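You operate a simulated robot arm through the tools that you are given. There is no shell and no other tool. Be economical: measure what you need, move in short steps, check, and stop when the job is done.

The job below is to be done with a simulated two-armed robot. You get a single attempt, and the scene is never put back.

## Task
On the end of the inspection table, fold the orange rag in half.

The check looks at the end state, three seconds after you hand in, the way a careful person would. Anything else that was tipped, shoved, dropped, spilled or broken makes it a failure. Flat cloth is picked up by pressing the open fingertips on it (5 to 10 N) and closing them slowly along it; thin cloth reads only 2 to 8 mm in the jaws.

## Robot
Two 7-joint arms with two-finger parallel grippers on one trunk, on a base that drives. Base frame: it is fixed to the floor where the robot stands at the start and does not move with it; the origin is under the middle of the robot, x ahead of it, y to its left, z up; the surface under the hand at the start is at about z = 0.85. Lengths are in m, angles in degrees, forces in N, time in s.
The left shoulder is at the start at [0.062, 0.197, 1.079], the right one opposite. With the tool pointing down near the work surface each hand reaches from about 0.32 to 0.72 m from the robot's upright axis, wherever it stands, measured 20 degrees to its own side. Places, roughly: end of the inspection table [0.6, 0, 0.8]; orange rag [0.5, -0.1, 0.9]. Payload 1.57 kg a hand.
The tool frame of a hand sits at the grasp point between the pads (the TCP): z along the fingers, y along the line on which they close. The tips reach 0.03 m beyond it. Largest opening 0.11 m; finger width 0.024, thickness 0.012; the body of the gripper, 0.048 by 0.112 m, starts 0.078 m behind the TCP.
Orientation is that of the tool frame in the base frame, as [roll, pitch, yaw] about the fixed x, y, z axes, in that order (R = Rz(yaw) Ry(pitch) Rx(roll)). With the fingers straight down and closing along the base's y, the tool's x points along the base's -x, its y along +y and its z along -z.

## Interface
- The arms move only by the tool move_arm. It takes "left_commands", "right_commands" or both (then of equal length, played together; a hand with none holds still); each is one flat list of numbers, 7 for each row, row after row: the finger opening in m, from 0 to 0.11, then the shift along the tool's x, y, z in m, then the turn, a rotation vector about the tool's x, y, z in degrees. In form: [grip, tx, ty, tz, ax, ay, az, grip, tx, ty, tz, ax, ay, az, ...]. A call has 1 to 8 rows; each row is the pose to reach, as a shift and turn from the pose commanded when the call began, along the tool's axes at that moment. Rows are played at 5 a second. More than 0.05 m and 8.6 degrees between two rows, or a gripper value outside its range, and nothing of the call is played. Where a pose cannot be reached the arm comes as near as it can. A force on the tool above 40 N (or 10 N above the force at the start of the call, whichever is more), or a blocked arm, ends the call early, and 0.2 s more pass. The fingers move at their own pace (about 0.072 m/s each) and stop on an object; they squeeze with about 40 N. The grip force told is the motor's: it shows also when the fingers shut on nothing. Time passes only in rows, and 0.2 s behind the last, so rows that repeat a pose let the fingers close. It gives the time, the measured TCP pose, the force on the tool (base axes), the opening and the grip force at its end, in the units of the frame above (readings bear some noise), with the torque about the TCP (base axes, N m) and any sound that the robot's microphone picked up.
- Cameras (640 x 400 px; columns grow to the right, rows downward): "scene" is now at [0.0938, 0.0067, 1.6403]; the picture's right is [0.13, -0.99, -0.00], its down [-0.85, -0.11, -0.52] and it looks along [0.52, 0.07, -0.85] (base axes); focal length 256 px, centre (320, 200). "left" rides on the left gripper at [0.07, -0.016, -0.141] in its tool frame; the picture's right is [0.23, 0.97, 0.00], its down [-0.85, 0.20, -0.48] and it looks along [-0.47, 0.11, 0.88] (tool axes); focal length 222 px, centre (320, 200). "right" rides on the right gripper at [0.07, 0.016, -0.141] in its tool frame; the picture's right is [-0.23, 0.97, 0.00], its down [-0.85, -0.20, -0.48] and it looks along [-0.47, -0.11, 0.88] (tool axes); focal length 222 px, centre (320, 200).
- camera(camera): a new picture of that camera. It takes no simulated time.
- lift_body(by): slides the trunk up (or, below 0, down) by that many m; the arms and the scene camera ride with it, the base frame stays. It gives what a move gives, with no picture.
- roll_base(legs): drives the robot by 1 to 6 legs, each [ahead, left, turn to the left] in m, m and degrees, along the robot's own axes; the way and the turn of a leg run together, so that a leg with both is an arc; at most 1.5 m and 180 degrees a leg. The arms and the cameras ride along, it lands a little off, and it stops where it bumps. It gives what a move gives.
- pan_tilt(pan, tilt): turns the head with the scene camera to pan (to the left, within 86 degrees either way) and tilt (down, from -29 to 69), counted from straight ahead of the robot. It gives what a move gives.
- measure_at(camera, pixels): there is no depth. For up to 12 entries [column, row, z] of the newest picture of that camera ("zoom" is the newest enlarged one), the place [x, y] in the base frame at which the ray of that pixel passes the height z, good to about 0.002 m, but the place of the scene camera against the robot may be out by one fixed shift of up to 0.018 m in any direction. It takes no simulated time.
- enlarge(camera, box): a new picture of the part [left, top, right, bottom] of that camera's present view, enlarged. It takes no simulated time.
- sign_off(): hands the job in; it is judged then, once.

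Work in short steps. Measure before you move; look again where a grasp or a placing could have gone wrong, and mend it. You have 80 turns and 78 pictures in all, those below and enlarged ones among them. Open the grippers and draw the arms clear of the work before you hand the job in, unless the task says otherwise; then end with one line.

The tools are called by a JSON object that holds its "name" and its "arguments". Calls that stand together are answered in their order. move_arm: Moves the arms, as the interface text tells. Its arguments: {"type":"object","properties":{"left_commands":{"type":"array","items":{"type":"number"}},"right_commands":{"type":"array","items":{"type":"number"}}},"required":[]} The other tools are called the same way: lift_body (by) slides the trunk up or down; roll_base (legs) drives the base; pan_tilt (pan, tilt) turns the head that bears the scene camera; camera (camera) takes a picture; measure_at (camera, pixels) gives the place at which the rays of pixels pass given heights; enlarge (camera, box) takes an enlarged picture of a part of a camera's view; sign_off () hands the job in.

At the start:

```text
clock: 0.0
left_tcp_pos: [0.5463, 0.0848, 1.0664]
left_orientation: [-179.9, -0.1, 180.0]
left_wrist_force: [0.9, -0.5, 0.3]
left_moment: [0.03, 0.0, -0.01]
left_grip_width: 0.1103
left_gripper_force: 0.0
right_tcp_pos: [0.3771, -0.2456, 1.0053]
right_orientation: [180.0, -0.1, 180.0]
right_wrist_force: [0.1, -0.5, 0.3]
right_moment: [-0.01, 0.0, -0.02]
right_grip_width: 0.1097
right_gripper_force: 0.0
trunk travel left (down, up): [-0.675, 0.315]
robot x, y, heading: [0.001, -0.0059, -0.2]
head pan, tilt: [7.6, 58.5]
```

scene: 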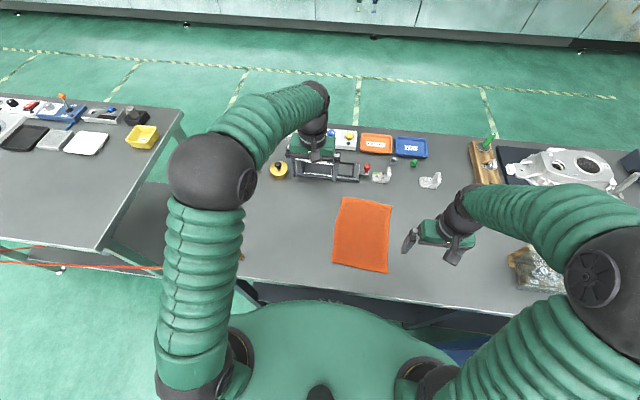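
right: 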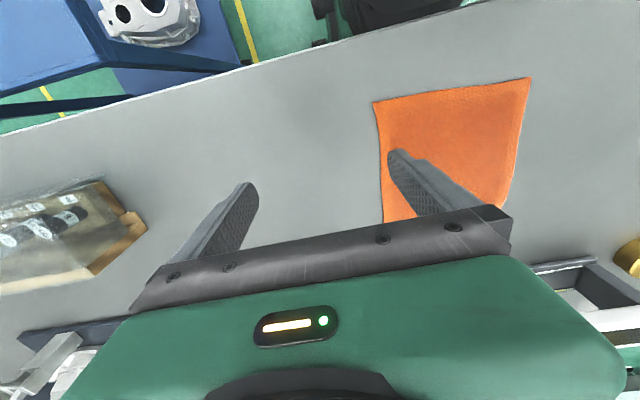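
left: 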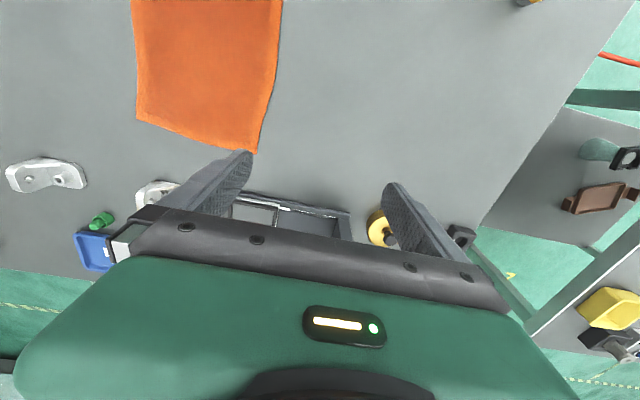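

The rag's corners show at about (345,197), (392,205), (387,273), (333,264) in the scene picture. I enlarge that and measure.

{"name": "enlarge", "arguments": {"camera": "scene", "box": [280, 170, 440, 290]}}

{"name": "measure_at", "arguments": {"camera": "scene", "pixels": [[343, 197, 0.85], [392, 205, 0.85], [387, 273, 0.85], [333, 264, 0.85]]}}

{"name": "measure_at", "arguments": {"camera": "right", "pixels": [[373, 102, 0.85], [531, 78, 0.85], [511, 205, 0.85], [383, 222, 0.85]]}}

{"name": "measure_at", "arguments": {"camera": "left", "pixels": [[137, 118, 0.85], [256, 153, 0.85], [132, 2, 0.85], [282, 2, 0.85]]}}

```text
3.33 times, centred on (360, 230) of scene
```

zoom: 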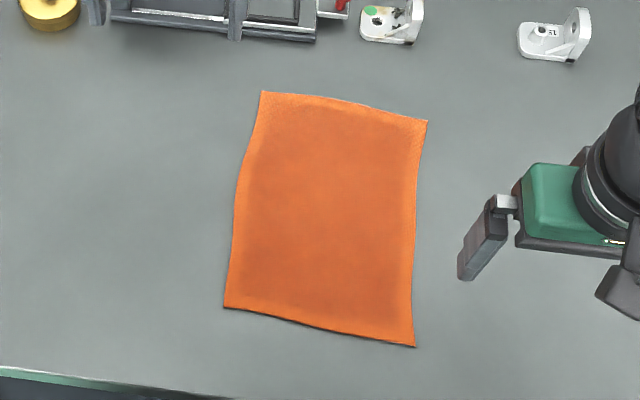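

```text
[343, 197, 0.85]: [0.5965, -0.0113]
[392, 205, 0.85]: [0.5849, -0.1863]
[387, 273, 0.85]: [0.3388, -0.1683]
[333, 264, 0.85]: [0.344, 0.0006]
```

```text
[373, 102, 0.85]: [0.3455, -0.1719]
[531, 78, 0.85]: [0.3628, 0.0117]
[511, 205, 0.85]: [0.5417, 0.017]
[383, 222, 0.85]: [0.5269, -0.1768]
```

```text
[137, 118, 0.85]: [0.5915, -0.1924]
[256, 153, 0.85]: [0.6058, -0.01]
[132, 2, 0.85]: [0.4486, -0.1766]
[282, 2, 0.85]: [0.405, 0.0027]
```

Wrist cameras put the far corners at about (0.605,-0.010) and (0.5915,-0.192); the scene camera reads about 8 mm short in x. I bring both hands to hover near the far corners, with fingers partly closed and turned to match the edge.

{"name": "move_arm", "arguments": {"left_commands": [0.08, -0.008, -0.016, 0.013, 0, 0, 1, 0.06, -0.017, -0.032, 0.025, 0, 0, 2, 0.05, -0.025, -0.048, 0.038, 0, 0, 2.5, 0.05, -0.033, -0.063, 0.051, 0, 0, 3, 0.05, -0.042, -0.079, 0.063, 0, 0, 4, 0.05, -0.05, -0.095, 0.076, 0, 0, 4.5], "right_commands": [0.08, -0.035, 0.009, 0.003, 0, 0, 1, 0.06, -0.07, 0.019, 0.005, 0, 0, 2, 0.05, -0.105, 0.028, 0.008, 0, 0, 2.5, 0.05, -0.139, 0.037, 0.01, 0, 0, 3, 0.05, -0.174, 0.047, 0.013, 0, 0, 4, 0.05, -0.209, 0.056, 0.015, 0, 0, 4.5]}}

{"name": "camera", "arguments": {"camera": "left"}}

{"name": "camera", "arguments": {"camera": "right"}}

{"name": "camera", "arguments": {"camera": "scene"}}

```text
clock: 1.4
left_tcp_pos: [0.5979, -0.0099, 0.9904]
left_orientation: [179.9, -0.1, 175.5]
left_wrist_force: [0.2, -0.5, 0.5]
left_moment: [0.02, 0.01, -0.03]
left_grip_width: 0.0499
left_gripper_force: 0.0
right_tcp_pos: [0.5869, -0.1909, 0.9902]
right_orientation: [180.0, -0.1, 175.5]
right_wrist_force: [0.4, 0.3, 0.0]
right_moment: [-0.01, 0.02, -0.03]
right_grip_width: 0.05
right_gripper_force: 0.1
trunk travel left (down, up): [-0.675, 0.315]
robot x, y, heading: [0.001, -0.003, -0.0]
head pan, tilt: [7.6, 58.5]
```

```text
73 pictures are left
```

left: 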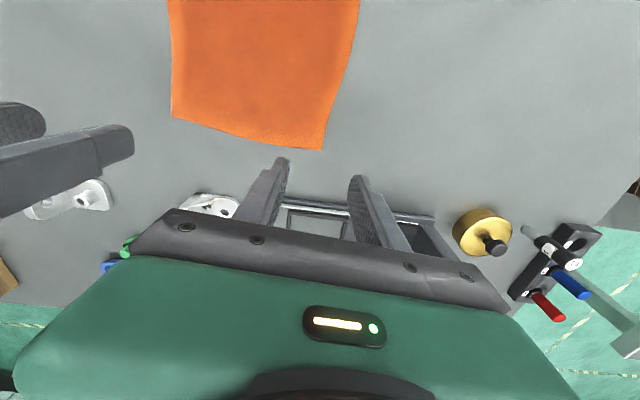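

```text
72 pictures are left
```

right: 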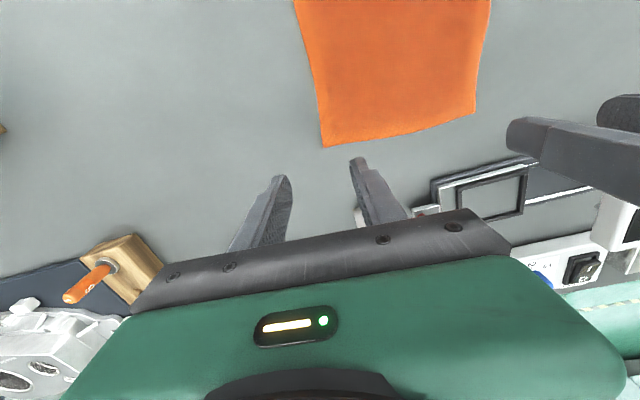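

```text
71 pictures are left
```

scene: 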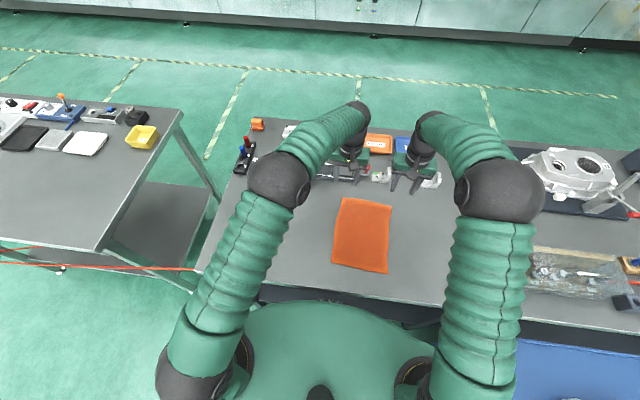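

The far-left corner is at left (323,149), the far-right at left (172,117) and right (323,147); I measure them at table height.

{"name": "measure_at", "arguments": {"camera": "left", "pixels": [[323, 149, 0.85], [172, 117, 0.85]]}}

{"name": "measure_at", "arguments": {"camera": "right", "pixels": [[323, 147, 0.85], [475, 113, 0.85]]}}

{"name": "measure_at", "arguments": {"camera": "scene", "pixels": [[342.6, 197.5, 0.85], [392.4, 206, 0.85], [388.5, 274, 0.85], [331, 262, 0.85]]}}

```text
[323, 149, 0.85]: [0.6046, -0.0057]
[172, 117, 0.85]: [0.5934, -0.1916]
```

```text
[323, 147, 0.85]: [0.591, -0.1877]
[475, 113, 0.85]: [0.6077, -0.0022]
```

```text
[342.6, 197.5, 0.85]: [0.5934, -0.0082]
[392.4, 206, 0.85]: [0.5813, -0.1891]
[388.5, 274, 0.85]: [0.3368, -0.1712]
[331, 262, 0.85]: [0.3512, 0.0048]
```

Far-left corner is ~(0.605,-0.005), far-right ~(0.592,-0.190). I shift the hands inward 2 cm from the corners and descend to just above the cloth (TCP ~0.888).

{"name": "move_arm", "arguments": {"left_commands": [0.03, 0, -0.008, 0.03, 0, 0, 0, 0.03, 0, -0.017, 0.06, 0, 0, 0, 0.03, 0, -0.017, 0.085, 0, 0, 0, 0.03, 0, -0.017, 0.102, 0, 0, 0], "right_commands": [0.03, 0.001, 0.012, 0.03, 0, 0, 0, 0.03, 0.002, 0.023, 0.06, 0, 0, 0, 0.03, 0.002, 0.023, 0.085, 0, 0, 0, 0.03, 0.002, 0.023, 0.102, 0, 0, 0]}}

{"name": "camera", "arguments": {"camera": "left"}}

{"name": "camera", "arguments": {"camera": "right"}}

{"name": "enlarge", "arguments": {"camera": "scene", "box": [300, 140, 460, 240]}}

```text
clock: 2.4
left_tcp_pos: [0.5959, -0.0252, 0.8883]
left_orientation: [-179.9, 0.1, 175.5]
left_wrist_force: [0.1, -0.5, 0.2]
left_moment: [0.0, 0.0, -0.02]
left_grip_width: 0.0303
left_gripper_force: 0.1
right_tcp_pos: [0.586, -0.1669, 0.8887]
right_orientation: [180.0, -0.1, 175.5]
right_wrist_force: [0.5, 0.1, -1.0]
right_moment: [0.02, 0.01, 0.0]
right_grip_width: 0.0298
right_gripper_force: 0.0
trunk travel left (down, up): [-0.675, 0.315]
robot x, y, heading: [-0.001, 0.0027, 0.1]
head pan, tilt: [7.6, 58.5]
```

```text
70 pictures are left
```

left: 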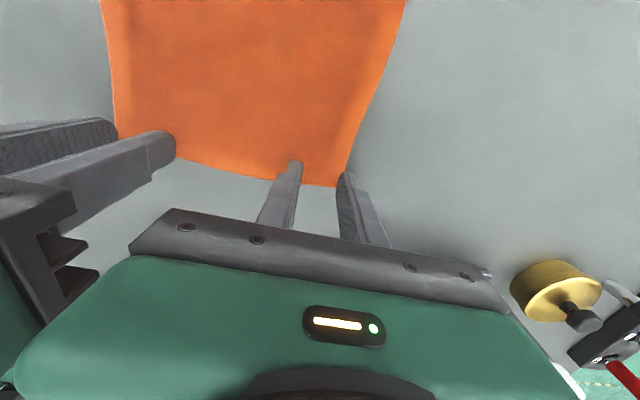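

```text
69 pictures are left
```

right: 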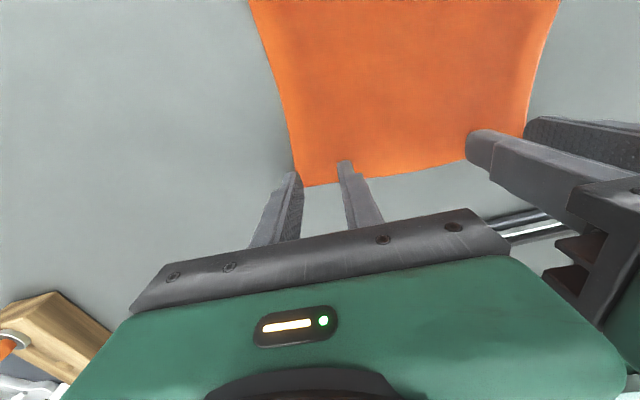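

```text
4.00 times, centred on (380, 190) of scene
```

zoom: 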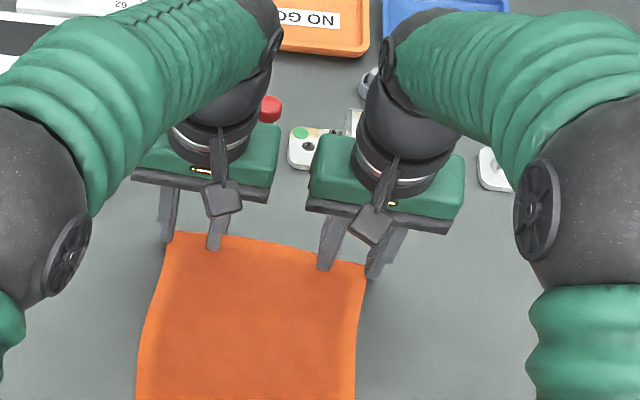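

The outer finger tips sit right at the corner's side edge, so I check where the corners are relative to the TCPs now.

{"name": "measure_at", "arguments": {"camera": "left", "pixels": [[337, 186, 0.852], [297, 163, 0.858], [343, 176, 0.858]]}}

{"name": "measure_at", "arguments": {"camera": "right", "pixels": [[301, 185, 0.852], [345, 163, 0.858], [293, 175, 0.858]]}}

```text
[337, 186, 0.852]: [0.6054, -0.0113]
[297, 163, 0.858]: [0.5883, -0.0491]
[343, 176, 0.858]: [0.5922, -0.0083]
```

```text
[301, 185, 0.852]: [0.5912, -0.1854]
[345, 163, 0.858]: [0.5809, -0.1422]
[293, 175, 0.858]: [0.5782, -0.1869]
```

Corners are really at y ≈ -0.011 and -0.186. I nudge both hands inward, narrow the opening to 22 mm, and lower to near contact.

{"name": "move_arm", "arguments": {"left_commands": [0.022, 0, -0.007, 0, 0, 0, 0, 0.022, 0, -0.007, 0.004, 0, 0, 0, 0.022, 0, -0.007, 0.007, 0, 0, 0], "right_commands": [0.022, 0.003, 0.003, 0, 0, 0, 0, 0.022, 0.003, 0.003, 0.004, 0, 0, 0, 0.022, 0.003, 0.003, 0.007, 0, 0, 0]}}

```text
clock: 3.2
left_tcp_pos: [0.5946, -0.0327, 0.8834]
left_orientation: [-180.0, 0.2, 175.5]
left_wrist_force: [1.4, 0.8, 6.1]
left_moment: [-0.01, -0.08, -0.01]
left_grip_width: 0.022
left_gripper_force: 0.0
right_tcp_pos: [0.5815, -0.164, 0.8834]
right_orientation: [180.0, 0.2, 175.5]
right_wrist_force: [1.4, -0.6, 6.0]
right_moment: [0.03, -0.02, -0.01]
right_grip_width: 0.0217
right_gripper_force: 0.0
trunk travel left (down, up): [-0.675, 0.315]
robot x, y, heading: [-0.0005, -0.0013, -0.0]
head pan, tilt: [7.6, 58.5]
```

Both hands press at about 6 N. I now close the fingers slowly along the cloth.

{"name": "move_arm", "arguments": {"left_commands": [0.019, 0, 0, 0.0005, 0, 0, 0, 0.016, 0, 0, 0.0005, 0, 0, 0, 0.013, 0, 0, 0.0005, 0, 0, 0, 0.01, 0, 0, 0.0005, 0, 0, 0, 0.007, 0, 0, 0.0005, 0, 0, 0, 0.004, 0, 0, 0.0005, 0, 0, 0, 0.0, 0, 0, 0.0005, 0, 0, 0, 0.0, 0, 0, 0.0005, 0, 0, 0], "right_commands": [0.019, 0, 0, 0.0005, 0, 0, 0, 0.016, 0, 0, 0.0005, 0, 0, 0, 0.013, 0, 0, 0.0005, 0, 0, 0, 0.01, 0, 0, 0.0005, 0, 0, 0, 0.007, 0, 0, 0.0005, 0, 0, 0, 0.004, 0, 0, 0.0005, 0, 0, 0, 0.0, 0, 0, 0.0005, 0, 0, 0, 0.0, 0, 0, 0.0005, 0, 0, 0]}}

{"name": "camera", "arguments": {"camera": "left"}}

{"name": "camera", "arguments": {"camera": "right"}}

```text
clock: 5.0
left_tcp_pos: [0.5928, -0.0343, 0.8834]
left_orientation: [-179.8, 0.2, 175.4]
left_wrist_force: [-1.2, -13.1, 12.5]
left_moment: [-0.39, 0.02, 0.07]
left_grip_width: 0.004
left_gripper_force: 24.9
right_tcp_pos: [0.5811, -0.163, 0.8832]
right_orientation: [179.9, 0.2, 175.5]
right_wrist_force: [2.1, 11.1, 10.5]
right_moment: [0.34, -0.05, -0.06]
right_grip_width: 0.0031
right_gripper_force: 24.2
trunk travel left (down, up): [-0.675, 0.315]
robot x, y, heading: [-0.0026, 0.0001, 0.1]
head pan, tilt: [7.6, 58.5]
```

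```text
67 pictures are left
```

left: 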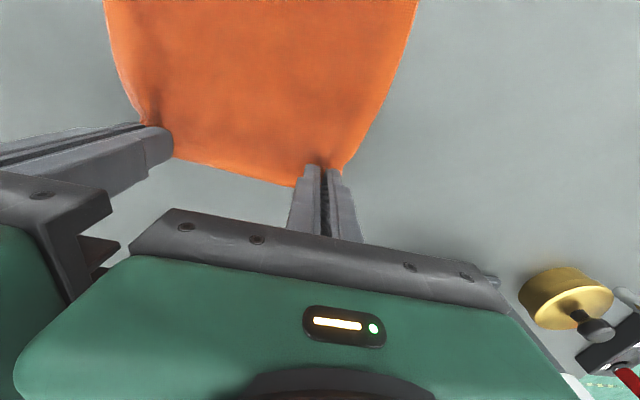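

```text
66 pictures are left
```

right: 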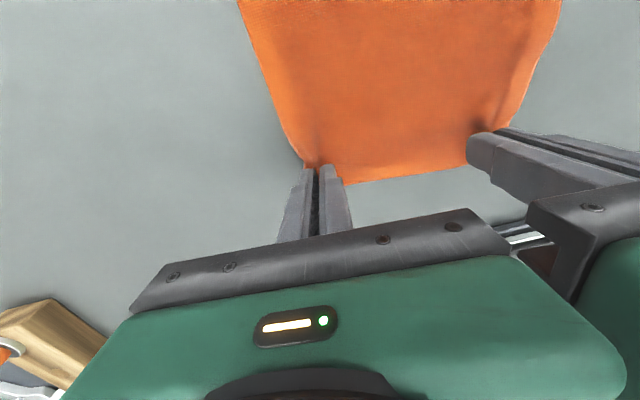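

Jaws read 4.0 and 3.1 mm, with the cloth taut between them. I lift 3 cm, moving the hands 2 mm toward each other and slightly back, and look.

{"name": "move_arm", "arguments": {"left_commands": [0, 0, -0.002, -0.008, 0, 0, 0, 0, 0.003, -0.002, -0.018, 0, 0, 0, 0, 0.006, -0.002, -0.03, 0, 0, 0], "right_commands": [0, 0, 0.002, -0.008, 0, 0, 0, 0, 0.003, 0.002, -0.018, 0, 0, 0, 0, 0.006, 0.002, -0.03, 0, 0, 0]}}

{"name": "camera", "arguments": {"camera": "left"}}

{"name": "enlarge", "arguments": {"camera": "scene", "box": [300, 170, 460, 290]}}

```text
clock: 5.8
left_tcp_pos: [0.5882, -0.0343, 0.9132]
left_orientation: [179.9, 0.0, 175.5]
left_wrist_force: [-1.0, -6.9, 0.0]
left_moment: [-0.21, -0.02, 0.02]
left_grip_width: 0.0038
left_gripper_force: 24.6
right_tcp_pos: [0.5769, -0.1614, 0.9128]
right_orientation: [179.9, 0.0, 175.5]
right_wrist_force: [0.4, 6.1, -0.3]
right_moment: [0.25, -0.03, -0.09]
right_grip_width: 0.0027
right_gripper_force: 24.1
trunk travel left (down, up): [-0.675, 0.315]
robot x, y, heading: [0.0001, 0.0013, 0.0]
head pan, tilt: [7.6, 58.5]
```

```text
65 pictures are left
```

left: 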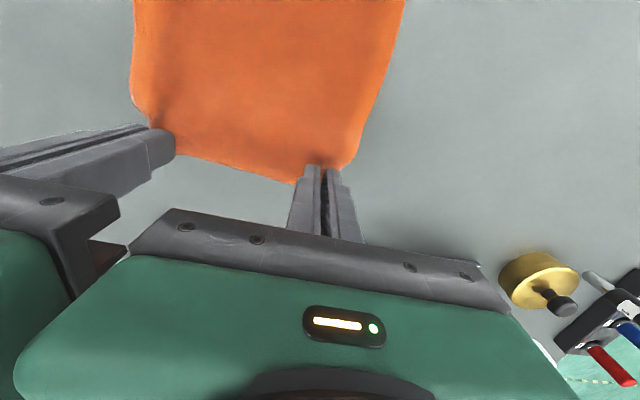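

```text
3.33 times, centred on (380, 230) of scene
```

zoom: 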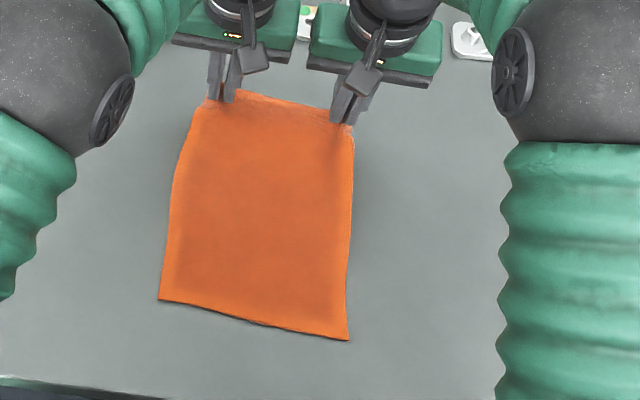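

Both corners are held. I tilt the hands (fingers toward +x) in steps while rising a little and moving toward the robot, so that the edge turns over with the fold.

{"name": "move_arm", "arguments": {"left_commands": [0, 0.006, 0, -0.006, 0, -7, 0, 0, 0.012, 0, -0.012, 0, -14, 0, 0, 0.019, 0, -0.018, 0, -21, 0, 0, 0.026, 0, -0.023, 0, -28, 0, 0, 0.033, 0, -0.026, 0, -35, 0, 0, 0.038, 0, -0.028, 0, -40, 0], "right_commands": [0, 0.006, 0, -0.006, 0, -7, 0, 0, 0.012, 0, -0.012, 0, -14, 0, 0, 0.019, 0, -0.018, 0, -21, 0, 0, 0.026, 0, -0.023, 0, -28, 0, 0, 0.033, 0, -0.026, 0, -35, 0, 0, 0.038, 0, -0.028, 0, -40, 0]}}

{"name": "camera", "arguments": {"camera": "scene"}}

{"name": "camera", "arguments": {"camera": "left"}}

```text
clock: 6.9
left_tcp_pos: [0.6002, 0.098, 0.9427]
left_orientation: [-179.3, 31.4, -170.1]
left_wrist_force: [-1.5, 0.1, 0.0]
left_moment: [0.02, 0.0, -0.05]
left_grip_width: 0.0038
left_gripper_force: 24.6
right_tcp_pos: [0.5465, -0.1556, 0.9374]
right_orientation: [-179.8, 30.9, 175.6]
right_wrist_force: [-0.2, -0.4, 0.2]
right_moment: [0.01, -0.01, 0.0]
right_grip_width: 0.0002
right_gripper_force: 21.3
trunk travel left (down, up): [-0.675, 0.315]
robot x, y, heading: [-0.0003, 0.0006, -0.0]
head pan, tilt: [7.6, 58.5]
stopped in row 5 (left hand): the arm was blocked; the commanded pose is now the measured one
```

```text
63 pictures are left
```

scene: 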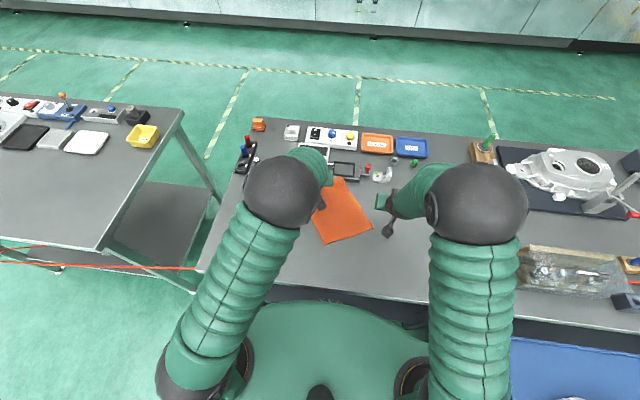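

```text
62 pictures are left
```

left: 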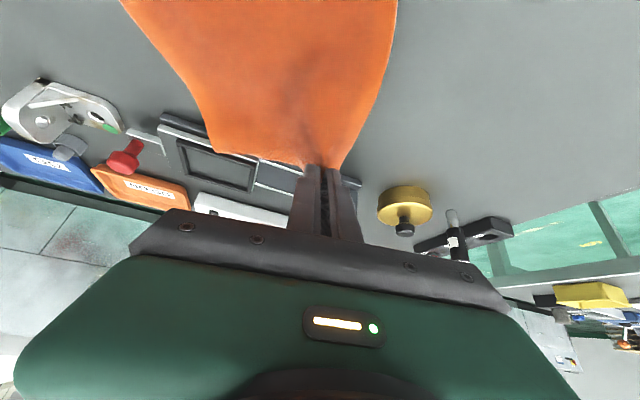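

The left arm hit a limit while tilting and swung out; the right hand lost its corner. Nothing else looks moved. I untilt both hands (right moved clear upward), keeping hold with the left.

{"name": "move_arm", "arguments": {"left_commands": [0, 0, 0, 0, 0, 7, 0, 0, 0, 0, 0, 0, 14, 0, 0, 0, 0, 0, 0, 22, 0, 0, 0, 0, 0, 0, 30, 0], "right_commands": [0.02, 0, -0.02, -0.03, 0, 7, 0, 0.02, 0, -0.04, -0.06, 0, 14, 0, 0.02, 0, -0.06, -0.08, 0, 22, 0, 0.02, 0, -0.08, -0.08, 0, 30, 0]}}

{"name": "camera", "arguments": {"camera": "scene"}}

{"name": "camera", "arguments": {"camera": "left"}}

```text
clock: 7.9
left_tcp_pos: [0.6022, 0.0859, 0.9403]
left_orientation: [-179.5, 0.9, -171.3]
left_wrist_force: [0.2, -0.1, -0.4]
left_moment: [-0.01, -0.04, -0.05]
left_grip_width: 0.0036
left_gripper_force: 24.0
right_tcp_pos: [0.5006, -0.2353, 1.0042]
right_orientation: [180.0, 0.6, 175.4]
right_wrist_force: [0.9, -0.7, -0.7]
right_moment: [0.0, 0.05, 0.01]
right_grip_width: 0.0201
right_gripper_force: 0.0
trunk travel left (down, up): [-0.675, 0.315]
robot x, y, heading: [-0.0012, 0.0005, -0.1]
head pan, tilt: [7.6, 58.5]
```

```text
61 pictures are left
```

scene: 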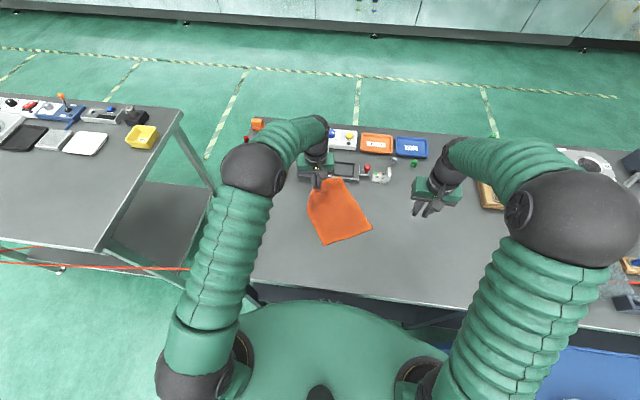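

```text
60 pictures are left
```

left: 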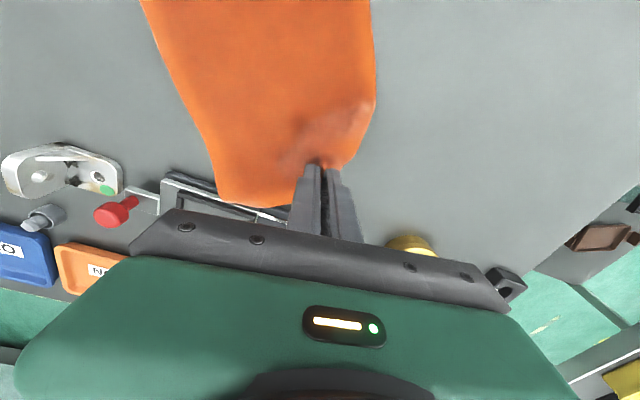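

I measure where the rag lies now and where the fixture is.

{"name": "enlarge", "arguments": {"camera": "scene", "box": [260, 140, 420, 260]}}

{"name": "measure_at", "arguments": {"camera": "scene", "pixels": [[325, 244, 0.85], [372, 228, 0.85], [308, 205, 0.85], [343, 178, 0.85]]}}

{"name": "measure_at", "arguments": {"camera": "left", "pixels": [[222, 195, 0.855], [290, 208, 0.855], [375, 100, 0.86], [163, 178, 0.86], [335, 165, 0.9]]}}

```text
3.33 times, centred on (340, 200) of scene
```

zoom: 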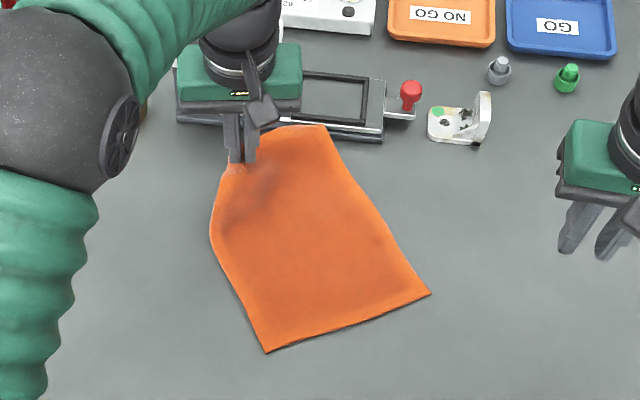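

```text
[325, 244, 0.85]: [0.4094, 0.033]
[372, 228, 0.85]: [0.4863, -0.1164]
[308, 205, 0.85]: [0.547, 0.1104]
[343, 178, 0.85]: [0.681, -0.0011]
```

```text
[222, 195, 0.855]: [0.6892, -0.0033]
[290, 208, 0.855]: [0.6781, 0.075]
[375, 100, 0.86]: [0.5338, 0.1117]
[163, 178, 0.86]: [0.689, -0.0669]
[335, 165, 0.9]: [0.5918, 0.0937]
```

The rag is now turned about 30°, with the left hand on one corner. A better layout is its long axis along y: then both hands have room and the fold is short. To turn it I'll hold one long edge by both ends: right hand takes the near-left corner at ~(0.42,0.034). I move it to hover there.

{"name": "move_arm", "arguments": {"right_commands": [0.03, 0.013, 0.044, 0, 0, 0, 0, 0.03, 0.025, 0.087, 0, 0, 0, 0, 0.03, 0.038, 0.13, 0.01, 0, 0, 0, 0.03, 0.051, 0.174, 0.02, 0, 0, 0, 0.03, 0.063, 0.218, 0.035, 0, 0, 0, 0.03, 0.076, 0.261, 0.055, 0, 0, 0]}}

{"name": "camera", "arguments": {"camera": "right"}}

{"name": "camera", "arguments": {"camera": "scene"}}

```text
clock: 9.3
left_tcp_pos: [0.5991, 0.09, 0.9416]
left_orientation: [-179.4, 1.4, -171.2]
left_wrist_force: [0.0, 0.5, 0.3]
left_moment: [-0.02, 0.01, -0.05]
left_grip_width: 0.0036
left_gripper_force: 25.0
right_tcp_pos: [0.444, 0.0335, 0.9476]
right_orientation: [-179.9, 1.0, 175.4]
right_wrist_force: [0.4, 0.0, -0.5]
right_moment: [-0.05, 0.04, -0.01]
right_grip_width: 0.0298
right_gripper_force: 0.0
trunk travel left (down, up): [-0.675, 0.315]
robot x, y, heading: [-0.0016, -0.0008, 0.1]
head pan, tilt: [7.6, 58.5]
```

```text
58 pictures are left
```

right: 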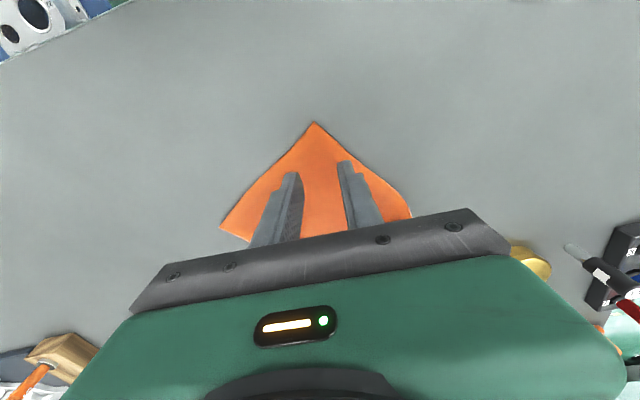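

```text
57 pictures are left
```

scene: 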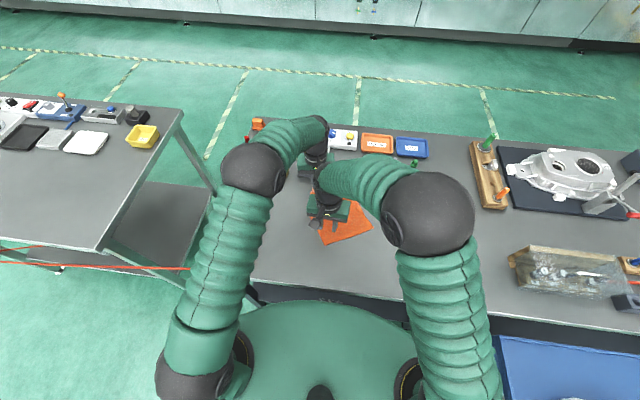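

The corner is at right (314,122); I measure it against the TCP.

{"name": "measure_at", "arguments": {"camera": "right", "pixels": [[314, 122, 0.85], [220, 226, 0.85], [410, 206, 0.85]]}}

```text
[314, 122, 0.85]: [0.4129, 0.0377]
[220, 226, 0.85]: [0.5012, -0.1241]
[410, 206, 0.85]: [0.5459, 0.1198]
```

The corner is at (0.413,0.038). I lower to press 2.3 cm inside it.

{"name": "move_arm", "arguments": {"right_commands": [0.024, 0.008, 0, 0.025, 0, 0, 0, 0.024, 0.008, 0, 0.05, 0, 0, 0, 0.024, 0.008, 0, 0.06, 0, 0, 0, 0.024, 0.008, 0, 0.0655, 0, 0, 0]}}

```text
clock: 10.3
left_tcp_pos: [0.5999, 0.0877, 0.9414]
left_orientation: [-179.5, 1.2, -171.3]
left_wrist_force: [0.1, 0.3, -0.1]
left_moment: [0.01, 0.0, 0.0]
left_grip_width: 0.0035
left_gripper_force: 25.3
right_tcp_pos: [0.4417, 0.0294, 0.886]
right_orientation: [179.8, 1.2, 174.9]
right_wrist_force: [0.0, 0.3, -0.8]
right_moment: [0.02, 0.01, 0.0]
right_grip_width: 0.024
right_gripper_force: 0.0
trunk travel left (down, up): [-0.675, 0.315]
robot x, y, heading: [0.0006, -0.0013, 0.1]
head pan, tilt: [7.6, 58.5]
```

Not quite in contact; I go 3 mm lower.

{"name": "move_arm", "arguments": {"right_commands": [0.024, 0, 0.002, 0.002, 0, 0, 0, 0.024, 0, 0.002, 0.004, 0, 0, 0]}}

```text
clock: 10.9
left_tcp_pos: [0.5986, 0.0878, 0.9421]
left_orientation: [-179.5, 1.3, -171.3]
left_wrist_force: [-0.1, 0.8, -0.1]
left_moment: [0.02, 0.0, -0.01]
left_grip_width: 0.0038
left_gripper_force: 24.1
right_tcp_pos: [0.4428, 0.0306, 0.8838]
right_orientation: [179.8, 1.5, 174.8]
right_wrist_force: [-0.6, 2.0, 3.6]
right_moment: [-0.01, 0.03, 0.02]
right_grip_width: 0.024
right_gripper_force: 0.0
trunk travel left (down, up): [-0.675, 0.315]
robot x, y, heading: [-0.0007, -0.0003, -0.2]
head pan, tilt: [7.6, 58.5]
```

Contact at 3.6 N. I press about 1 mm more and close slowly.

{"name": "move_arm", "arguments": {"right_commands": [0.024, 0, 0, 0.0012, 0, 0, 0, 0.02, 0, 0, 0.0012, 0, 0, 0, 0.016, 0, 0, 0.0012, 0, 0, 0, 0.012, 0, 0, 0.0012, 0, 0, 0, 0.008, 0, 0, 0.0012, 0, 0, 0, 0.004, 0, 0, 0.0012, 0, 0, 0, 0, 0, 0, 0.0012, 0, 0, 0, 0, 0, 0, 0.0012, 0, 0, 0]}}

{"name": "camera", "arguments": {"camera": "right"}}

```text
clock: 12.3
left_tcp_pos: [0.5971, 0.0882, 0.942]
left_orientation: [-179.5, 1.3, -171.2]
left_wrist_force: [0.6, 0.4, 0.1]
left_moment: [0.0, 0.0, -0.02]
left_grip_width: 0.0037
left_gripper_force: 24.6
right_tcp_pos: [0.4463, 0.0268, 0.8825]
right_orientation: [179.7, 1.6, 174.2]
right_wrist_force: [-5.2, -2.4, 25.4]
right_moment: [-0.02, 0.23, 0.0]
right_grip_width: 0.0034
right_gripper_force: 24.6
trunk travel left (down, up): [-0.675, 0.315]
robot x, y, heading: [-0.0006, 0.0019, 0.2]
head pan, tilt: [7.6, 58.5]
stopped in row 6 (right hand): the force on the tool passed its limit at 42 N (the readings are from after the stop); the commanded pose is now the measured one
```

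```text
56 pictures are left
```

right: 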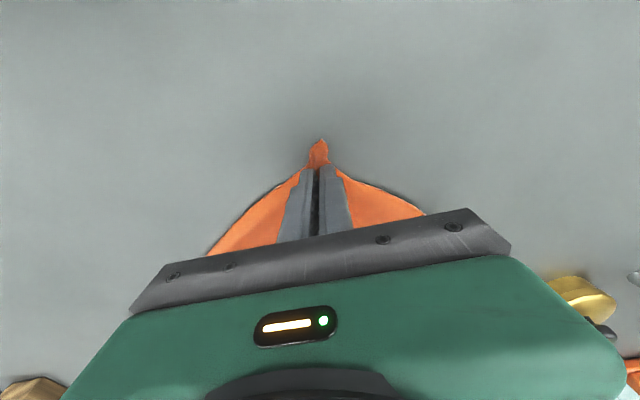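

The right hand holds its corner (3.4 mm). Now I swing both hands together so this long edge lies along y near x≈0.43, at low height with slight slack.

{"name": "move_arm", "arguments": {"left_commands": [0, 0.02, 0.006, 0.003, 0, 0, 1, 0, 0.045, 0.012, 0.008, 0, 0, 2, 0, 0.075, 0.02, 0.015, 0, 0, 4, 0, 0.105, 0.028, 0.022, 0, 0, 6, 0, 0.135, 0.036, 0.03, 0, 0, 7, 0, 0.16, 0.042, 0.035, 0, 0, 8], "right_commands": [0, 0, -0.03, -0.012, 0, 0, 0, 0, 0.0, -0.06, -0.017, 0, 0, 0, 0, 0.001, -0.085, -0.017, 0, 0, 0, 0, 0.001, -0.105, -0.017, 0, 0, 0, 0, 0.002, -0.122, -0.017, 0, 0, 0, 0, 0.002, -0.136, -0.017, 0, 0, 0]}}

{"name": "camera", "arguments": {"camera": "scene"}}

{"name": "enlarge", "arguments": {"camera": "scene", "box": [260, 140, 420, 260]}}

```text
clock: 13.7
left_tcp_pos: [0.4354, 0.1014, 0.9046]
left_orientation: [-179.5, 1.5, -179.4]
left_wrist_force: [3.8, -23.0, -0.6]
left_moment: [-0.67, -0.09, 0.35]
left_grip_width: 0.004
left_gripper_force: 25.2
right_tcp_pos: [0.4278, -0.1052, 0.8972]
right_orientation: [179.7, 1.5, 174.9]
right_wrist_force: [-2.0, 22.6, 0.7]
right_moment: [0.72, 0.08, 0.37]
right_grip_width: 0.0046
right_gripper_force: 24.7
trunk travel left (down, up): [-0.675, 0.315]
robot x, y, heading: [0.0016, -0.0014, 0.2]
head pan, tilt: [7.6, 58.5]
```

```text
55 pictures are left
```

scene: 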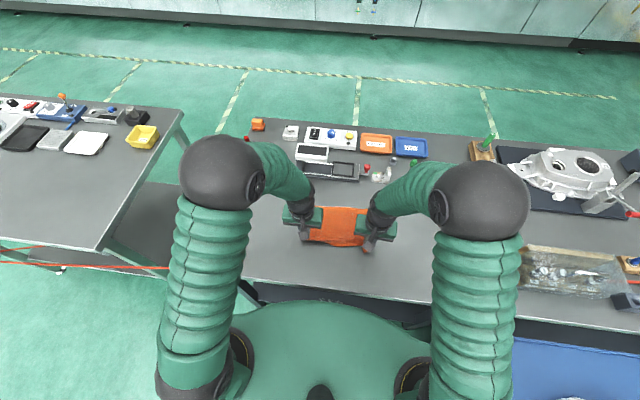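

```text
3.33 times, centred on (340, 200) of scene
```

zoom: 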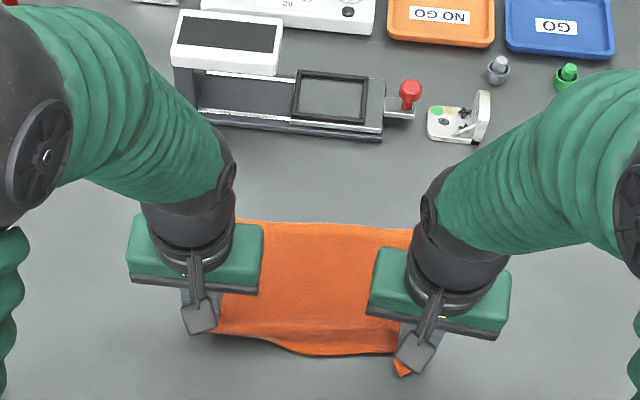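

The long edge now lies nicely along y, though with 23 N of tension. I relax it by about 5 mm a hand, lower to the table, and open gently.

{"name": "move_arm", "arguments": {"left_commands": [0, 0.002, -0.004, 0.008, 0, 0, 0, 0, 0.004, -0.004, 0.016, 0, 0, 0, 0, 0.004, -0.004, 0.019, 0, 0, 0, 0.01, 0.004, -0.004, 0.019, 0, 0, 0, 0.02, 0.004, -0.004, 0.019, 0, 0, 0, 0.04, 0.004, -0.004, 0.017, 0, 0, 0, 0.04, 0.004, -0.004, 0, 0, 0, 0, 0.04, 0.004, -0.004, -0.04, 0, 0, 0], "right_commands": [0, 0.002, 0.005, 0.005, 0, 0, 0, 0, 0.004, 0.005, 0.01, 0, 0, 0, 0, 0.004, 0.005, 0.012, 0, 0, 0, 0.01, 0.004, 0.005, 0.012, 0, 0, 0, 0.02, 0.004, 0.005, 0.012, 0, 0, 0, 0.04, 0.004, 0.005, 0.01, 0, 0, 0, 0.04, 0.004, 0.005, -0.01, 0, 0, 0, 0.04, 0.004, 0.005, -0.05, 0, 0, 0]}}

{"name": "camera", "arguments": {"camera": "scene"}}

{"name": "camera", "arguments": {"camera": "right"}}

{"name": "camera", "arguments": {"camera": "left"}}

```text
clock: 15.5
left_tcp_pos: [0.4274, 0.1016, 0.9446]
left_orientation: [-179.7, 1.6, -179.3]
left_wrist_force: [0.4, -0.2, 0.5]
left_moment: [0.03, 0.0, 0.0]
left_grip_width: 0.0401
left_gripper_force: 0.0
right_tcp_pos: [0.4211, -0.1004, 0.9508]
right_orientation: [179.8, 1.6, 174.5]
right_wrist_force: [-0.6, -0.8, 0.6]
right_moment: [-0.02, -0.04, -0.03]
right_grip_width: 0.04
right_gripper_force: 0.0
trunk travel left (down, up): [-0.675, 0.315]
robot x, y, heading: [-0.0005, -0.0006, 0.0]
head pan, tilt: [7.6, 58.5]
```

```text
53 pictures are left
```

scene: 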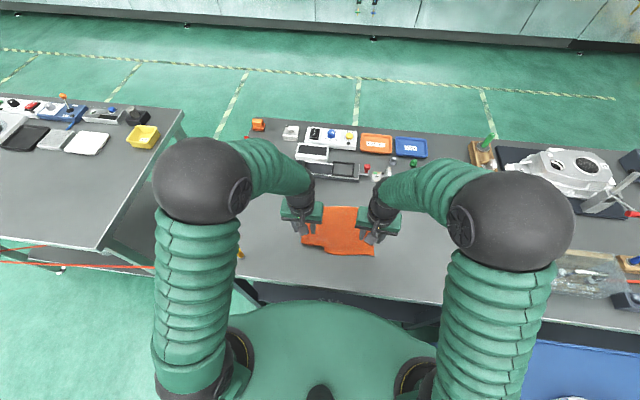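

```text
52 pictures are left
```

right: 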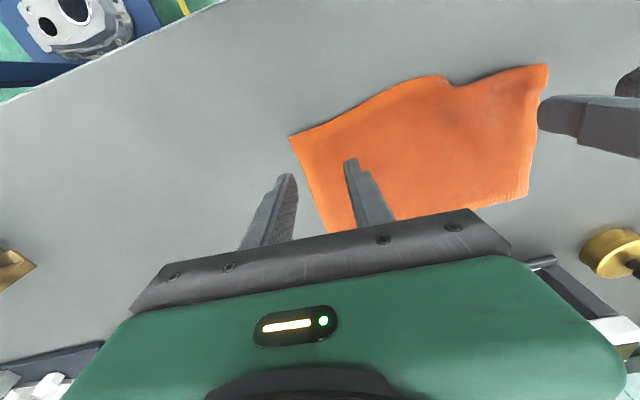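

```text
51 pictures are left
```

left: 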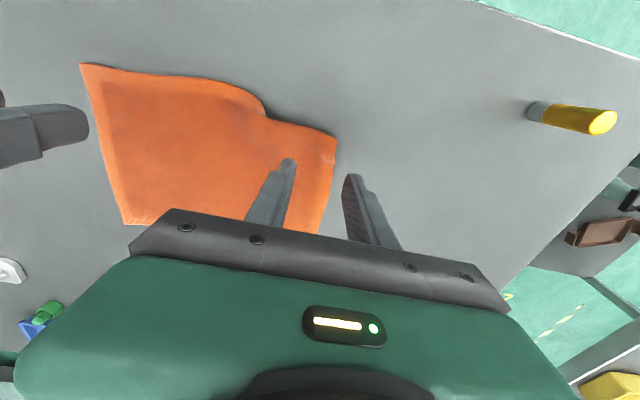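

I raise the hands and move them aside to see the rag clear.

{"name": "move_arm", "arguments": {"left_commands": [0.04, 0, 0.03, -0.03, 0, 0, 0, 0.04, 0, 0.06, -0.05, 0, 0, 0, 0.04, 0, 0.09, -0.06, 0, 0, 0], "right_commands": [0.04, 0, -0.03, -0.03, 0, 0, 0, 0.04, 0, -0.06, -0.05, 0, 0, 0, 0.04, 0, -0.09, -0.06, 0, 0, 0]}}

{"name": "enlarge", "arguments": {"camera": "scene", "box": [260, 170, 420, 270]}}

{"name": "camera", "arguments": {"camera": "scene"}}

```text
clock: 16.3
left_tcp_pos: [0.4284, 0.1908, 1.0035]
left_orientation: [-179.7, 1.4, -179.2]
left_wrist_force: [0.6, 0.0, 0.9]
left_moment: [-0.03, -0.01, 0.0]
left_grip_width: 0.0401
left_gripper_force: 0.1
right_tcp_pos: [0.4149, -0.1907, 1.0077]
right_orientation: [179.7, 1.3, 174.7]
right_wrist_force: [-0.4, -0.2, -0.5]
right_moment: [0.01, 0.04, 0.01]
right_grip_width: 0.0399
right_gripper_force: 0.0
trunk travel left (down, up): [-0.675, 0.315]
robot x, y, heading: [0.0017, -0.0009, 0.1]
head pan, tilt: [7.6, 58.5]
```

```text
4.00 times, centred on (340, 220) of scene
```

zoom: 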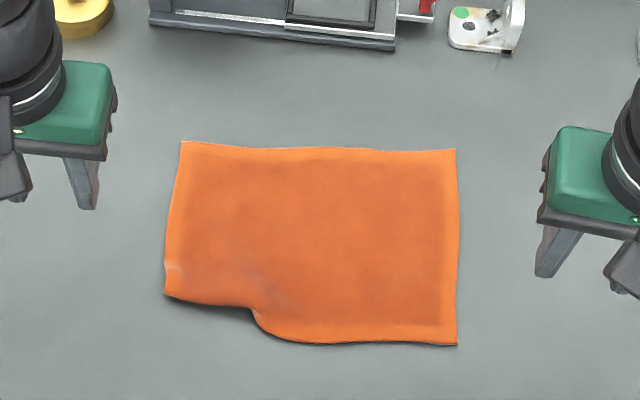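

```text
49 pictures are left
```

scene: 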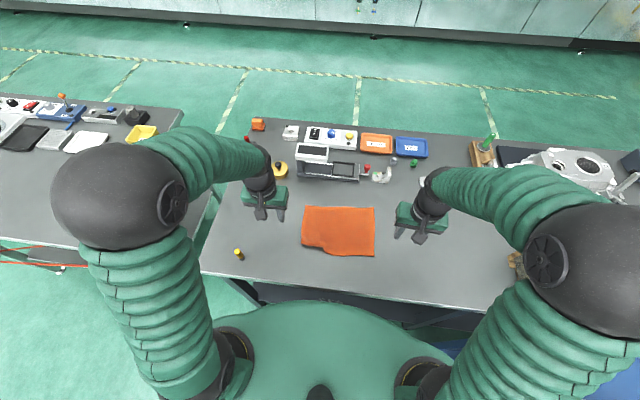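

The rag now lies along y, flat except for the near-left corner, where ~3.5 cm is tucked under. I plan to hang the rag from its far corners (which unrolls the tuck), lay it, and fold far→near. First I test in the air whether the hands can tilt 24° over the near placing spots.

{"name": "move_arm", "arguments": {"left_commands": [0.04, 0.003, -0.03, 0, 0, 0, 0, 0.04, 0.006, -0.06, 0, 0, 0, 0, 0.04, 0.01, -0.095, 0, 0, 0, 0, 0.04, 0.01, -0.095, 0, 0, -8, 0, 0.04, 0.01, -0.095, 0, 0, -16, 0, 0.04, 0.01, -0.095, 0, 0, -24, 0], "right_commands": [0.04, 0, 0.03, 0, 0, 0, 0, 0.04, 0, 0.06, 0, 0, 0, 0, 0.04, 0, 0.085, 0, 0, 0, 0, 0.04, 0, 0.085, 0, 0, -8, 0, 0.04, 0, 0.085, 0, 0, -16, 0, 0.04, 0, 0.085, 0, 0, -24, 0]}}

```text
clock: 17.7
left_tcp_pos: [0.4179, 0.0956, 1.0028]
left_orientation: [-179.7, 25.5, -179.1]
left_wrist_force: [0.2, 0.1, -1.0]
left_moment: [0.0, -0.02, -0.04]
left_grip_width: 0.0399
left_gripper_force: 0.0
right_tcp_pos: [0.4212, -0.106, 1.0084]
right_orientation: [179.7, 25.6, 174.5]
right_wrist_force: [-0.9, -0.5, 0.3]
right_moment: [0.05, 0.01, 0.02]
right_grip_width: 0.0401
right_gripper_force: 0.0
trunk travel left (down, up): [-0.675, 0.315]
robot x, y, heading: [-0.0024, -0.0029, -0.0]
head pan, tilt: [7.6, 58.5]
```

Tilting works here. I try further to about 50°.

{"name": "move_arm", "arguments": {"left_commands": [0.04, 0, 0, 0, 0, -8, 0, 0.04, 0, 0, 0, 0, -16, 0, 0.04, 0, 0, 0, 0, -24, 0], "right_commands": [0.04, 0, 0, 0, 0, -8, 0, 0.04, 0, 0, 0, 0, -16, 0, 0.04, 0, 0, 0, 0, -24, 0]}}

```text
clock: 18.3
left_tcp_pos: [0.4295, 0.055, 1.0461]
left_orientation: [-159.2, 36.3, -165.0]
left_wrist_force: [-0.1, 0.9, -0.3]
left_moment: [0.03, 0.01, 0.0]
left_grip_width: 0.0397
left_gripper_force: 0.0
left hand out of reach, approached as far as the arm can: row 1, 2
right_tcp_pos: [0.4267, -0.0617, 1.044]
right_orientation: [157.9, 33.3, 160.0]
right_wrist_force: [0.1, 0.8, 0.9]
right_moment: [-0.02, -0.01, 0.0]
right_grip_width: 0.0398
right_gripper_force: 0.1
right hand out of reach, approached as far as the arm can: row 1, 2
trunk travel left (down, up): [-0.675, 0.315]
robot x, y, heading: [0.0046, 0.0023, -0.4]
head pan, tilt: [7.6, 58.5]
stopped in row 2 (right hand): the arm was blocked; the commanded pose is now the measured one
```

The limit is near 25–30° there, so I'll use at most ~22°. I return both hands to upright, moving them apart.

{"name": "move_arm", "arguments": {"left_commands": [0.04, -0.003, 0.013, -0.003, -2.5, 6.4, 1.3, 0.04, -0.006, 0.026, -0.005, -5.1, 12.7, 2.6, 0.04, -0.008, 0.039, -0.008, -7.6, 19.1, 3.9, 0.04, -0.011, 0.051, -0.011, -10.1, 25.5, 5.2, 0.04, -0.014, 0.064, -0.013, -12.7, 31.8, 6.5, 0.04, -0.017, 0.077, -0.016, -15.2, 38.2, 7.8], "right_commands": [0.04, -0.004, -0.013, -0.002, 2.6, 6, -2.1, 0.04, -0.008, -0.025, -0.005, 5.1, 12.1, -4.3, 0.04, -0.012, -0.038, -0.007, 7.7, 18.1, -6.4, 0.04, -0.015, -0.05, -0.009, 10.3, 24.1, -8.5, 0.04, -0.019, -0.063, -0.012, 12.8, 30.2, -10.7, 0.04, -0.023, -0.075, -0.014, 15.4, 36.2, -12.8]}}

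{"name": "measure_at", "arguments": {"camera": "scene", "pixels": [[304.8, 205.3, 0.85], [374, 207.3, 0.85], [374.3, 256.3, 0.85], [301, 243, 0.85]]}}

```text
clock: 19.7
left_tcp_pos: [0.435, 0.1353, 1.0434]
left_orientation: [179.8, -0.5, 180.0]
left_wrist_force: [0.4, -1.2, -0.8]
left_moment: [0.04, 0.01, -0.02]
left_grip_width: 0.0401
left_gripper_force: 0.1
left hand out of reach, approached as far as the arm can: row 1, 2, 3
right_tcp_pos: [0.4312, -0.1442, 1.041]
right_orientation: [-180.0, -0.5, -179.9]
right_wrist_force: [-0.7, 0.3, -1.2]
right_moment: [-0.01, 0.0, 0.0]
right_grip_width: 0.04
right_gripper_force: 0.1
right hand out of reach, approached as far as the arm can: row 1, 2, 3
trunk travel left (down, up): [-0.675, 0.315]
robot x, y, heading: [-0.0016, 0.0023, 0.0]
head pan, tilt: [7.6, 58.5]
```

```text
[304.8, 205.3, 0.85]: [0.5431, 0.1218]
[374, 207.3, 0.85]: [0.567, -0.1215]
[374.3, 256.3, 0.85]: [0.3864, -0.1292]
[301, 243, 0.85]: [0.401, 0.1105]
```

Far corners now: left ~(0.554,0.123), right ~(0.578,-0.121). I move both hands to hover over them, yawed to match the edge.

{"name": "move_arm", "arguments": {"left_commands": [0.03, -0.029, -0.009, 0.02, 0, 0, -1.5, 0.03, -0.058, -0.017, 0.045, 0, 0, -3, 0.03, -0.087, -0.026, 0.07, 0, 0, -4.5, 0.03, -0.115, -0.034, 0.093, 0, 0, -5.6], "right_commands": [0.03, -0.035, 0.012, 0.02, 0, 0, -1.5, 0.03, -0.07, 0.023, 0.045, 0, 0, -3, 0.03, -0.105, 0.035, 0.07, 0, 0, -4.5, 0.03, -0.139, 0.046, 0.091, 0, 0, -5.6]}}

{"name": "camera", "arguments": {"camera": "left"}}

{"name": "camera", "arguments": {"camera": "right"}}

```text
clock: 20.7
left_tcp_pos: [0.5533, 0.1027, 0.9484]
left_orientation: [179.7, -0.4, -174.4]
left_wrist_force: [0.4, 0.3, 0.3]
left_moment: [-0.04, 0.02, -0.01]
left_grip_width: 0.0299
left_gripper_force: 0.1
right_tcp_pos: [0.5732, -0.0984, 0.9468]
right_orientation: [-179.8, -0.5, -174.4]
right_wrist_force: [1.0, -0.8, -0.9]
right_moment: [-0.01, 0.04, -0.01]
right_grip_width: 0.0302
right_gripper_force: 0.0
trunk travel left (down, up): [-0.675, 0.315]
robot x, y, heading: [-0.0001, 0.0015, -0.2]
head pan, tilt: [7.6, 58.5]
```

```text
48 pictures are left
```

left: 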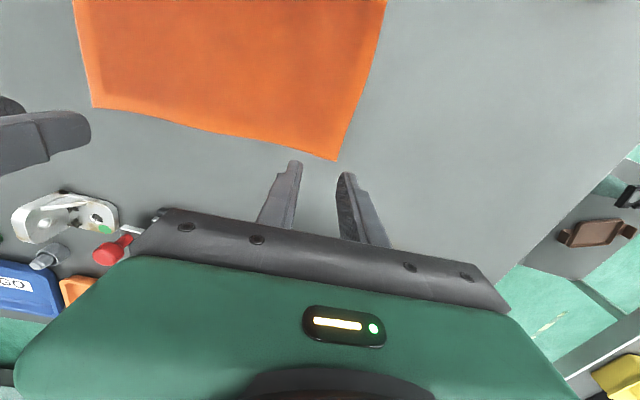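

```text
47 pictures are left
```

right: 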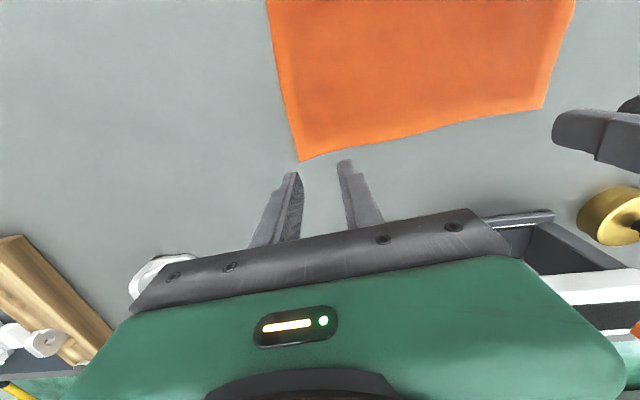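

Far-left corner at left (337,160), far-right at right (299,161); I measure.

{"name": "measure_at", "arguments": {"camera": "left", "pixels": [[337, 160, 0.852], [92, 107, 0.852], [240, 135, 0.852]]}}

{"name": "measure_at", "arguments": {"camera": "right", "pixels": [[299, 161, 0.852], [543, 108, 0.852]]}}

```text
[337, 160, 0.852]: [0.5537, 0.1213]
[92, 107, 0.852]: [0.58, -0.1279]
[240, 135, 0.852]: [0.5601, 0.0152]
```

```text
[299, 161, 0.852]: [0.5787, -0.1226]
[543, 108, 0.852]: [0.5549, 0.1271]
```

Corners confirmed. I descend onto the cloth at 2.3 cm from each corner with the fingers 24 mm open.

{"name": "move_arm", "arguments": {"left_commands": [0.024, 0.002, -0.004, 0.025, 0, 0, 0, 0.024, 0.002, -0.004, 0.05, 0, 0, 0, 0.024, 0.002, -0.004, 0.06, 0, 0, 0, 0.024, 0.002, -0.004, 0.065, 0, 0, 0, 0.024, 0.002, -0.004, 0.065, 0, 0, 0], "right_commands": [0.024, 0.001, -0.003, 0.025, 0, 0, 0, 0.024, 0.001, -0.003, 0.05, 0, 0, 0, 0.024, 0.001, -0.003, 0.06, 0, 0, 0, 0.024, 0.001, -0.003, 0.0635, 0, 0, 0, 0.024, 0.001, -0.003, 0.0635, 0, 0, 0]}}

{"name": "camera", "arguments": {"camera": "left"}}

{"name": "camera", "arguments": {"camera": "right"}}

```text
clock: 21.9
left_tcp_pos: [0.548, 0.0997, 0.8849]
left_orientation: [179.8, -0.3, -174.4]
left_wrist_force: [-0.4, 0.9, 0.0]
left_moment: [-0.02, -0.02, 0.02]
left_grip_width: 0.024
left_gripper_force: 0.1
right_tcp_pos: [0.5691, -0.1005, 0.8864]
right_orientation: [-179.9, -0.2, -174.3]
right_wrist_force: [0.4, 0.6, -1.0]
right_moment: [-0.02, 0.01, -0.02]
right_grip_width: 0.0238
right_gripper_force: 0.0
trunk travel left (down, up): [-0.675, 0.315]
robot x, y, heading: [-0.0029, -0.001, 0.1]
head pan, tilt: [7.6, 58.5]
```

```text
46 pictures are left
```

left: 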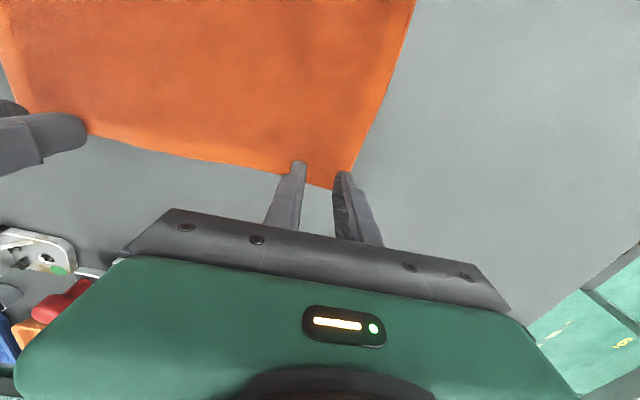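

```text
45 pictures are left
```

right: 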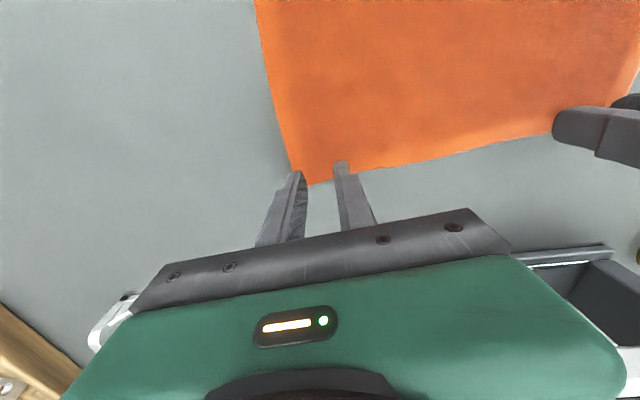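

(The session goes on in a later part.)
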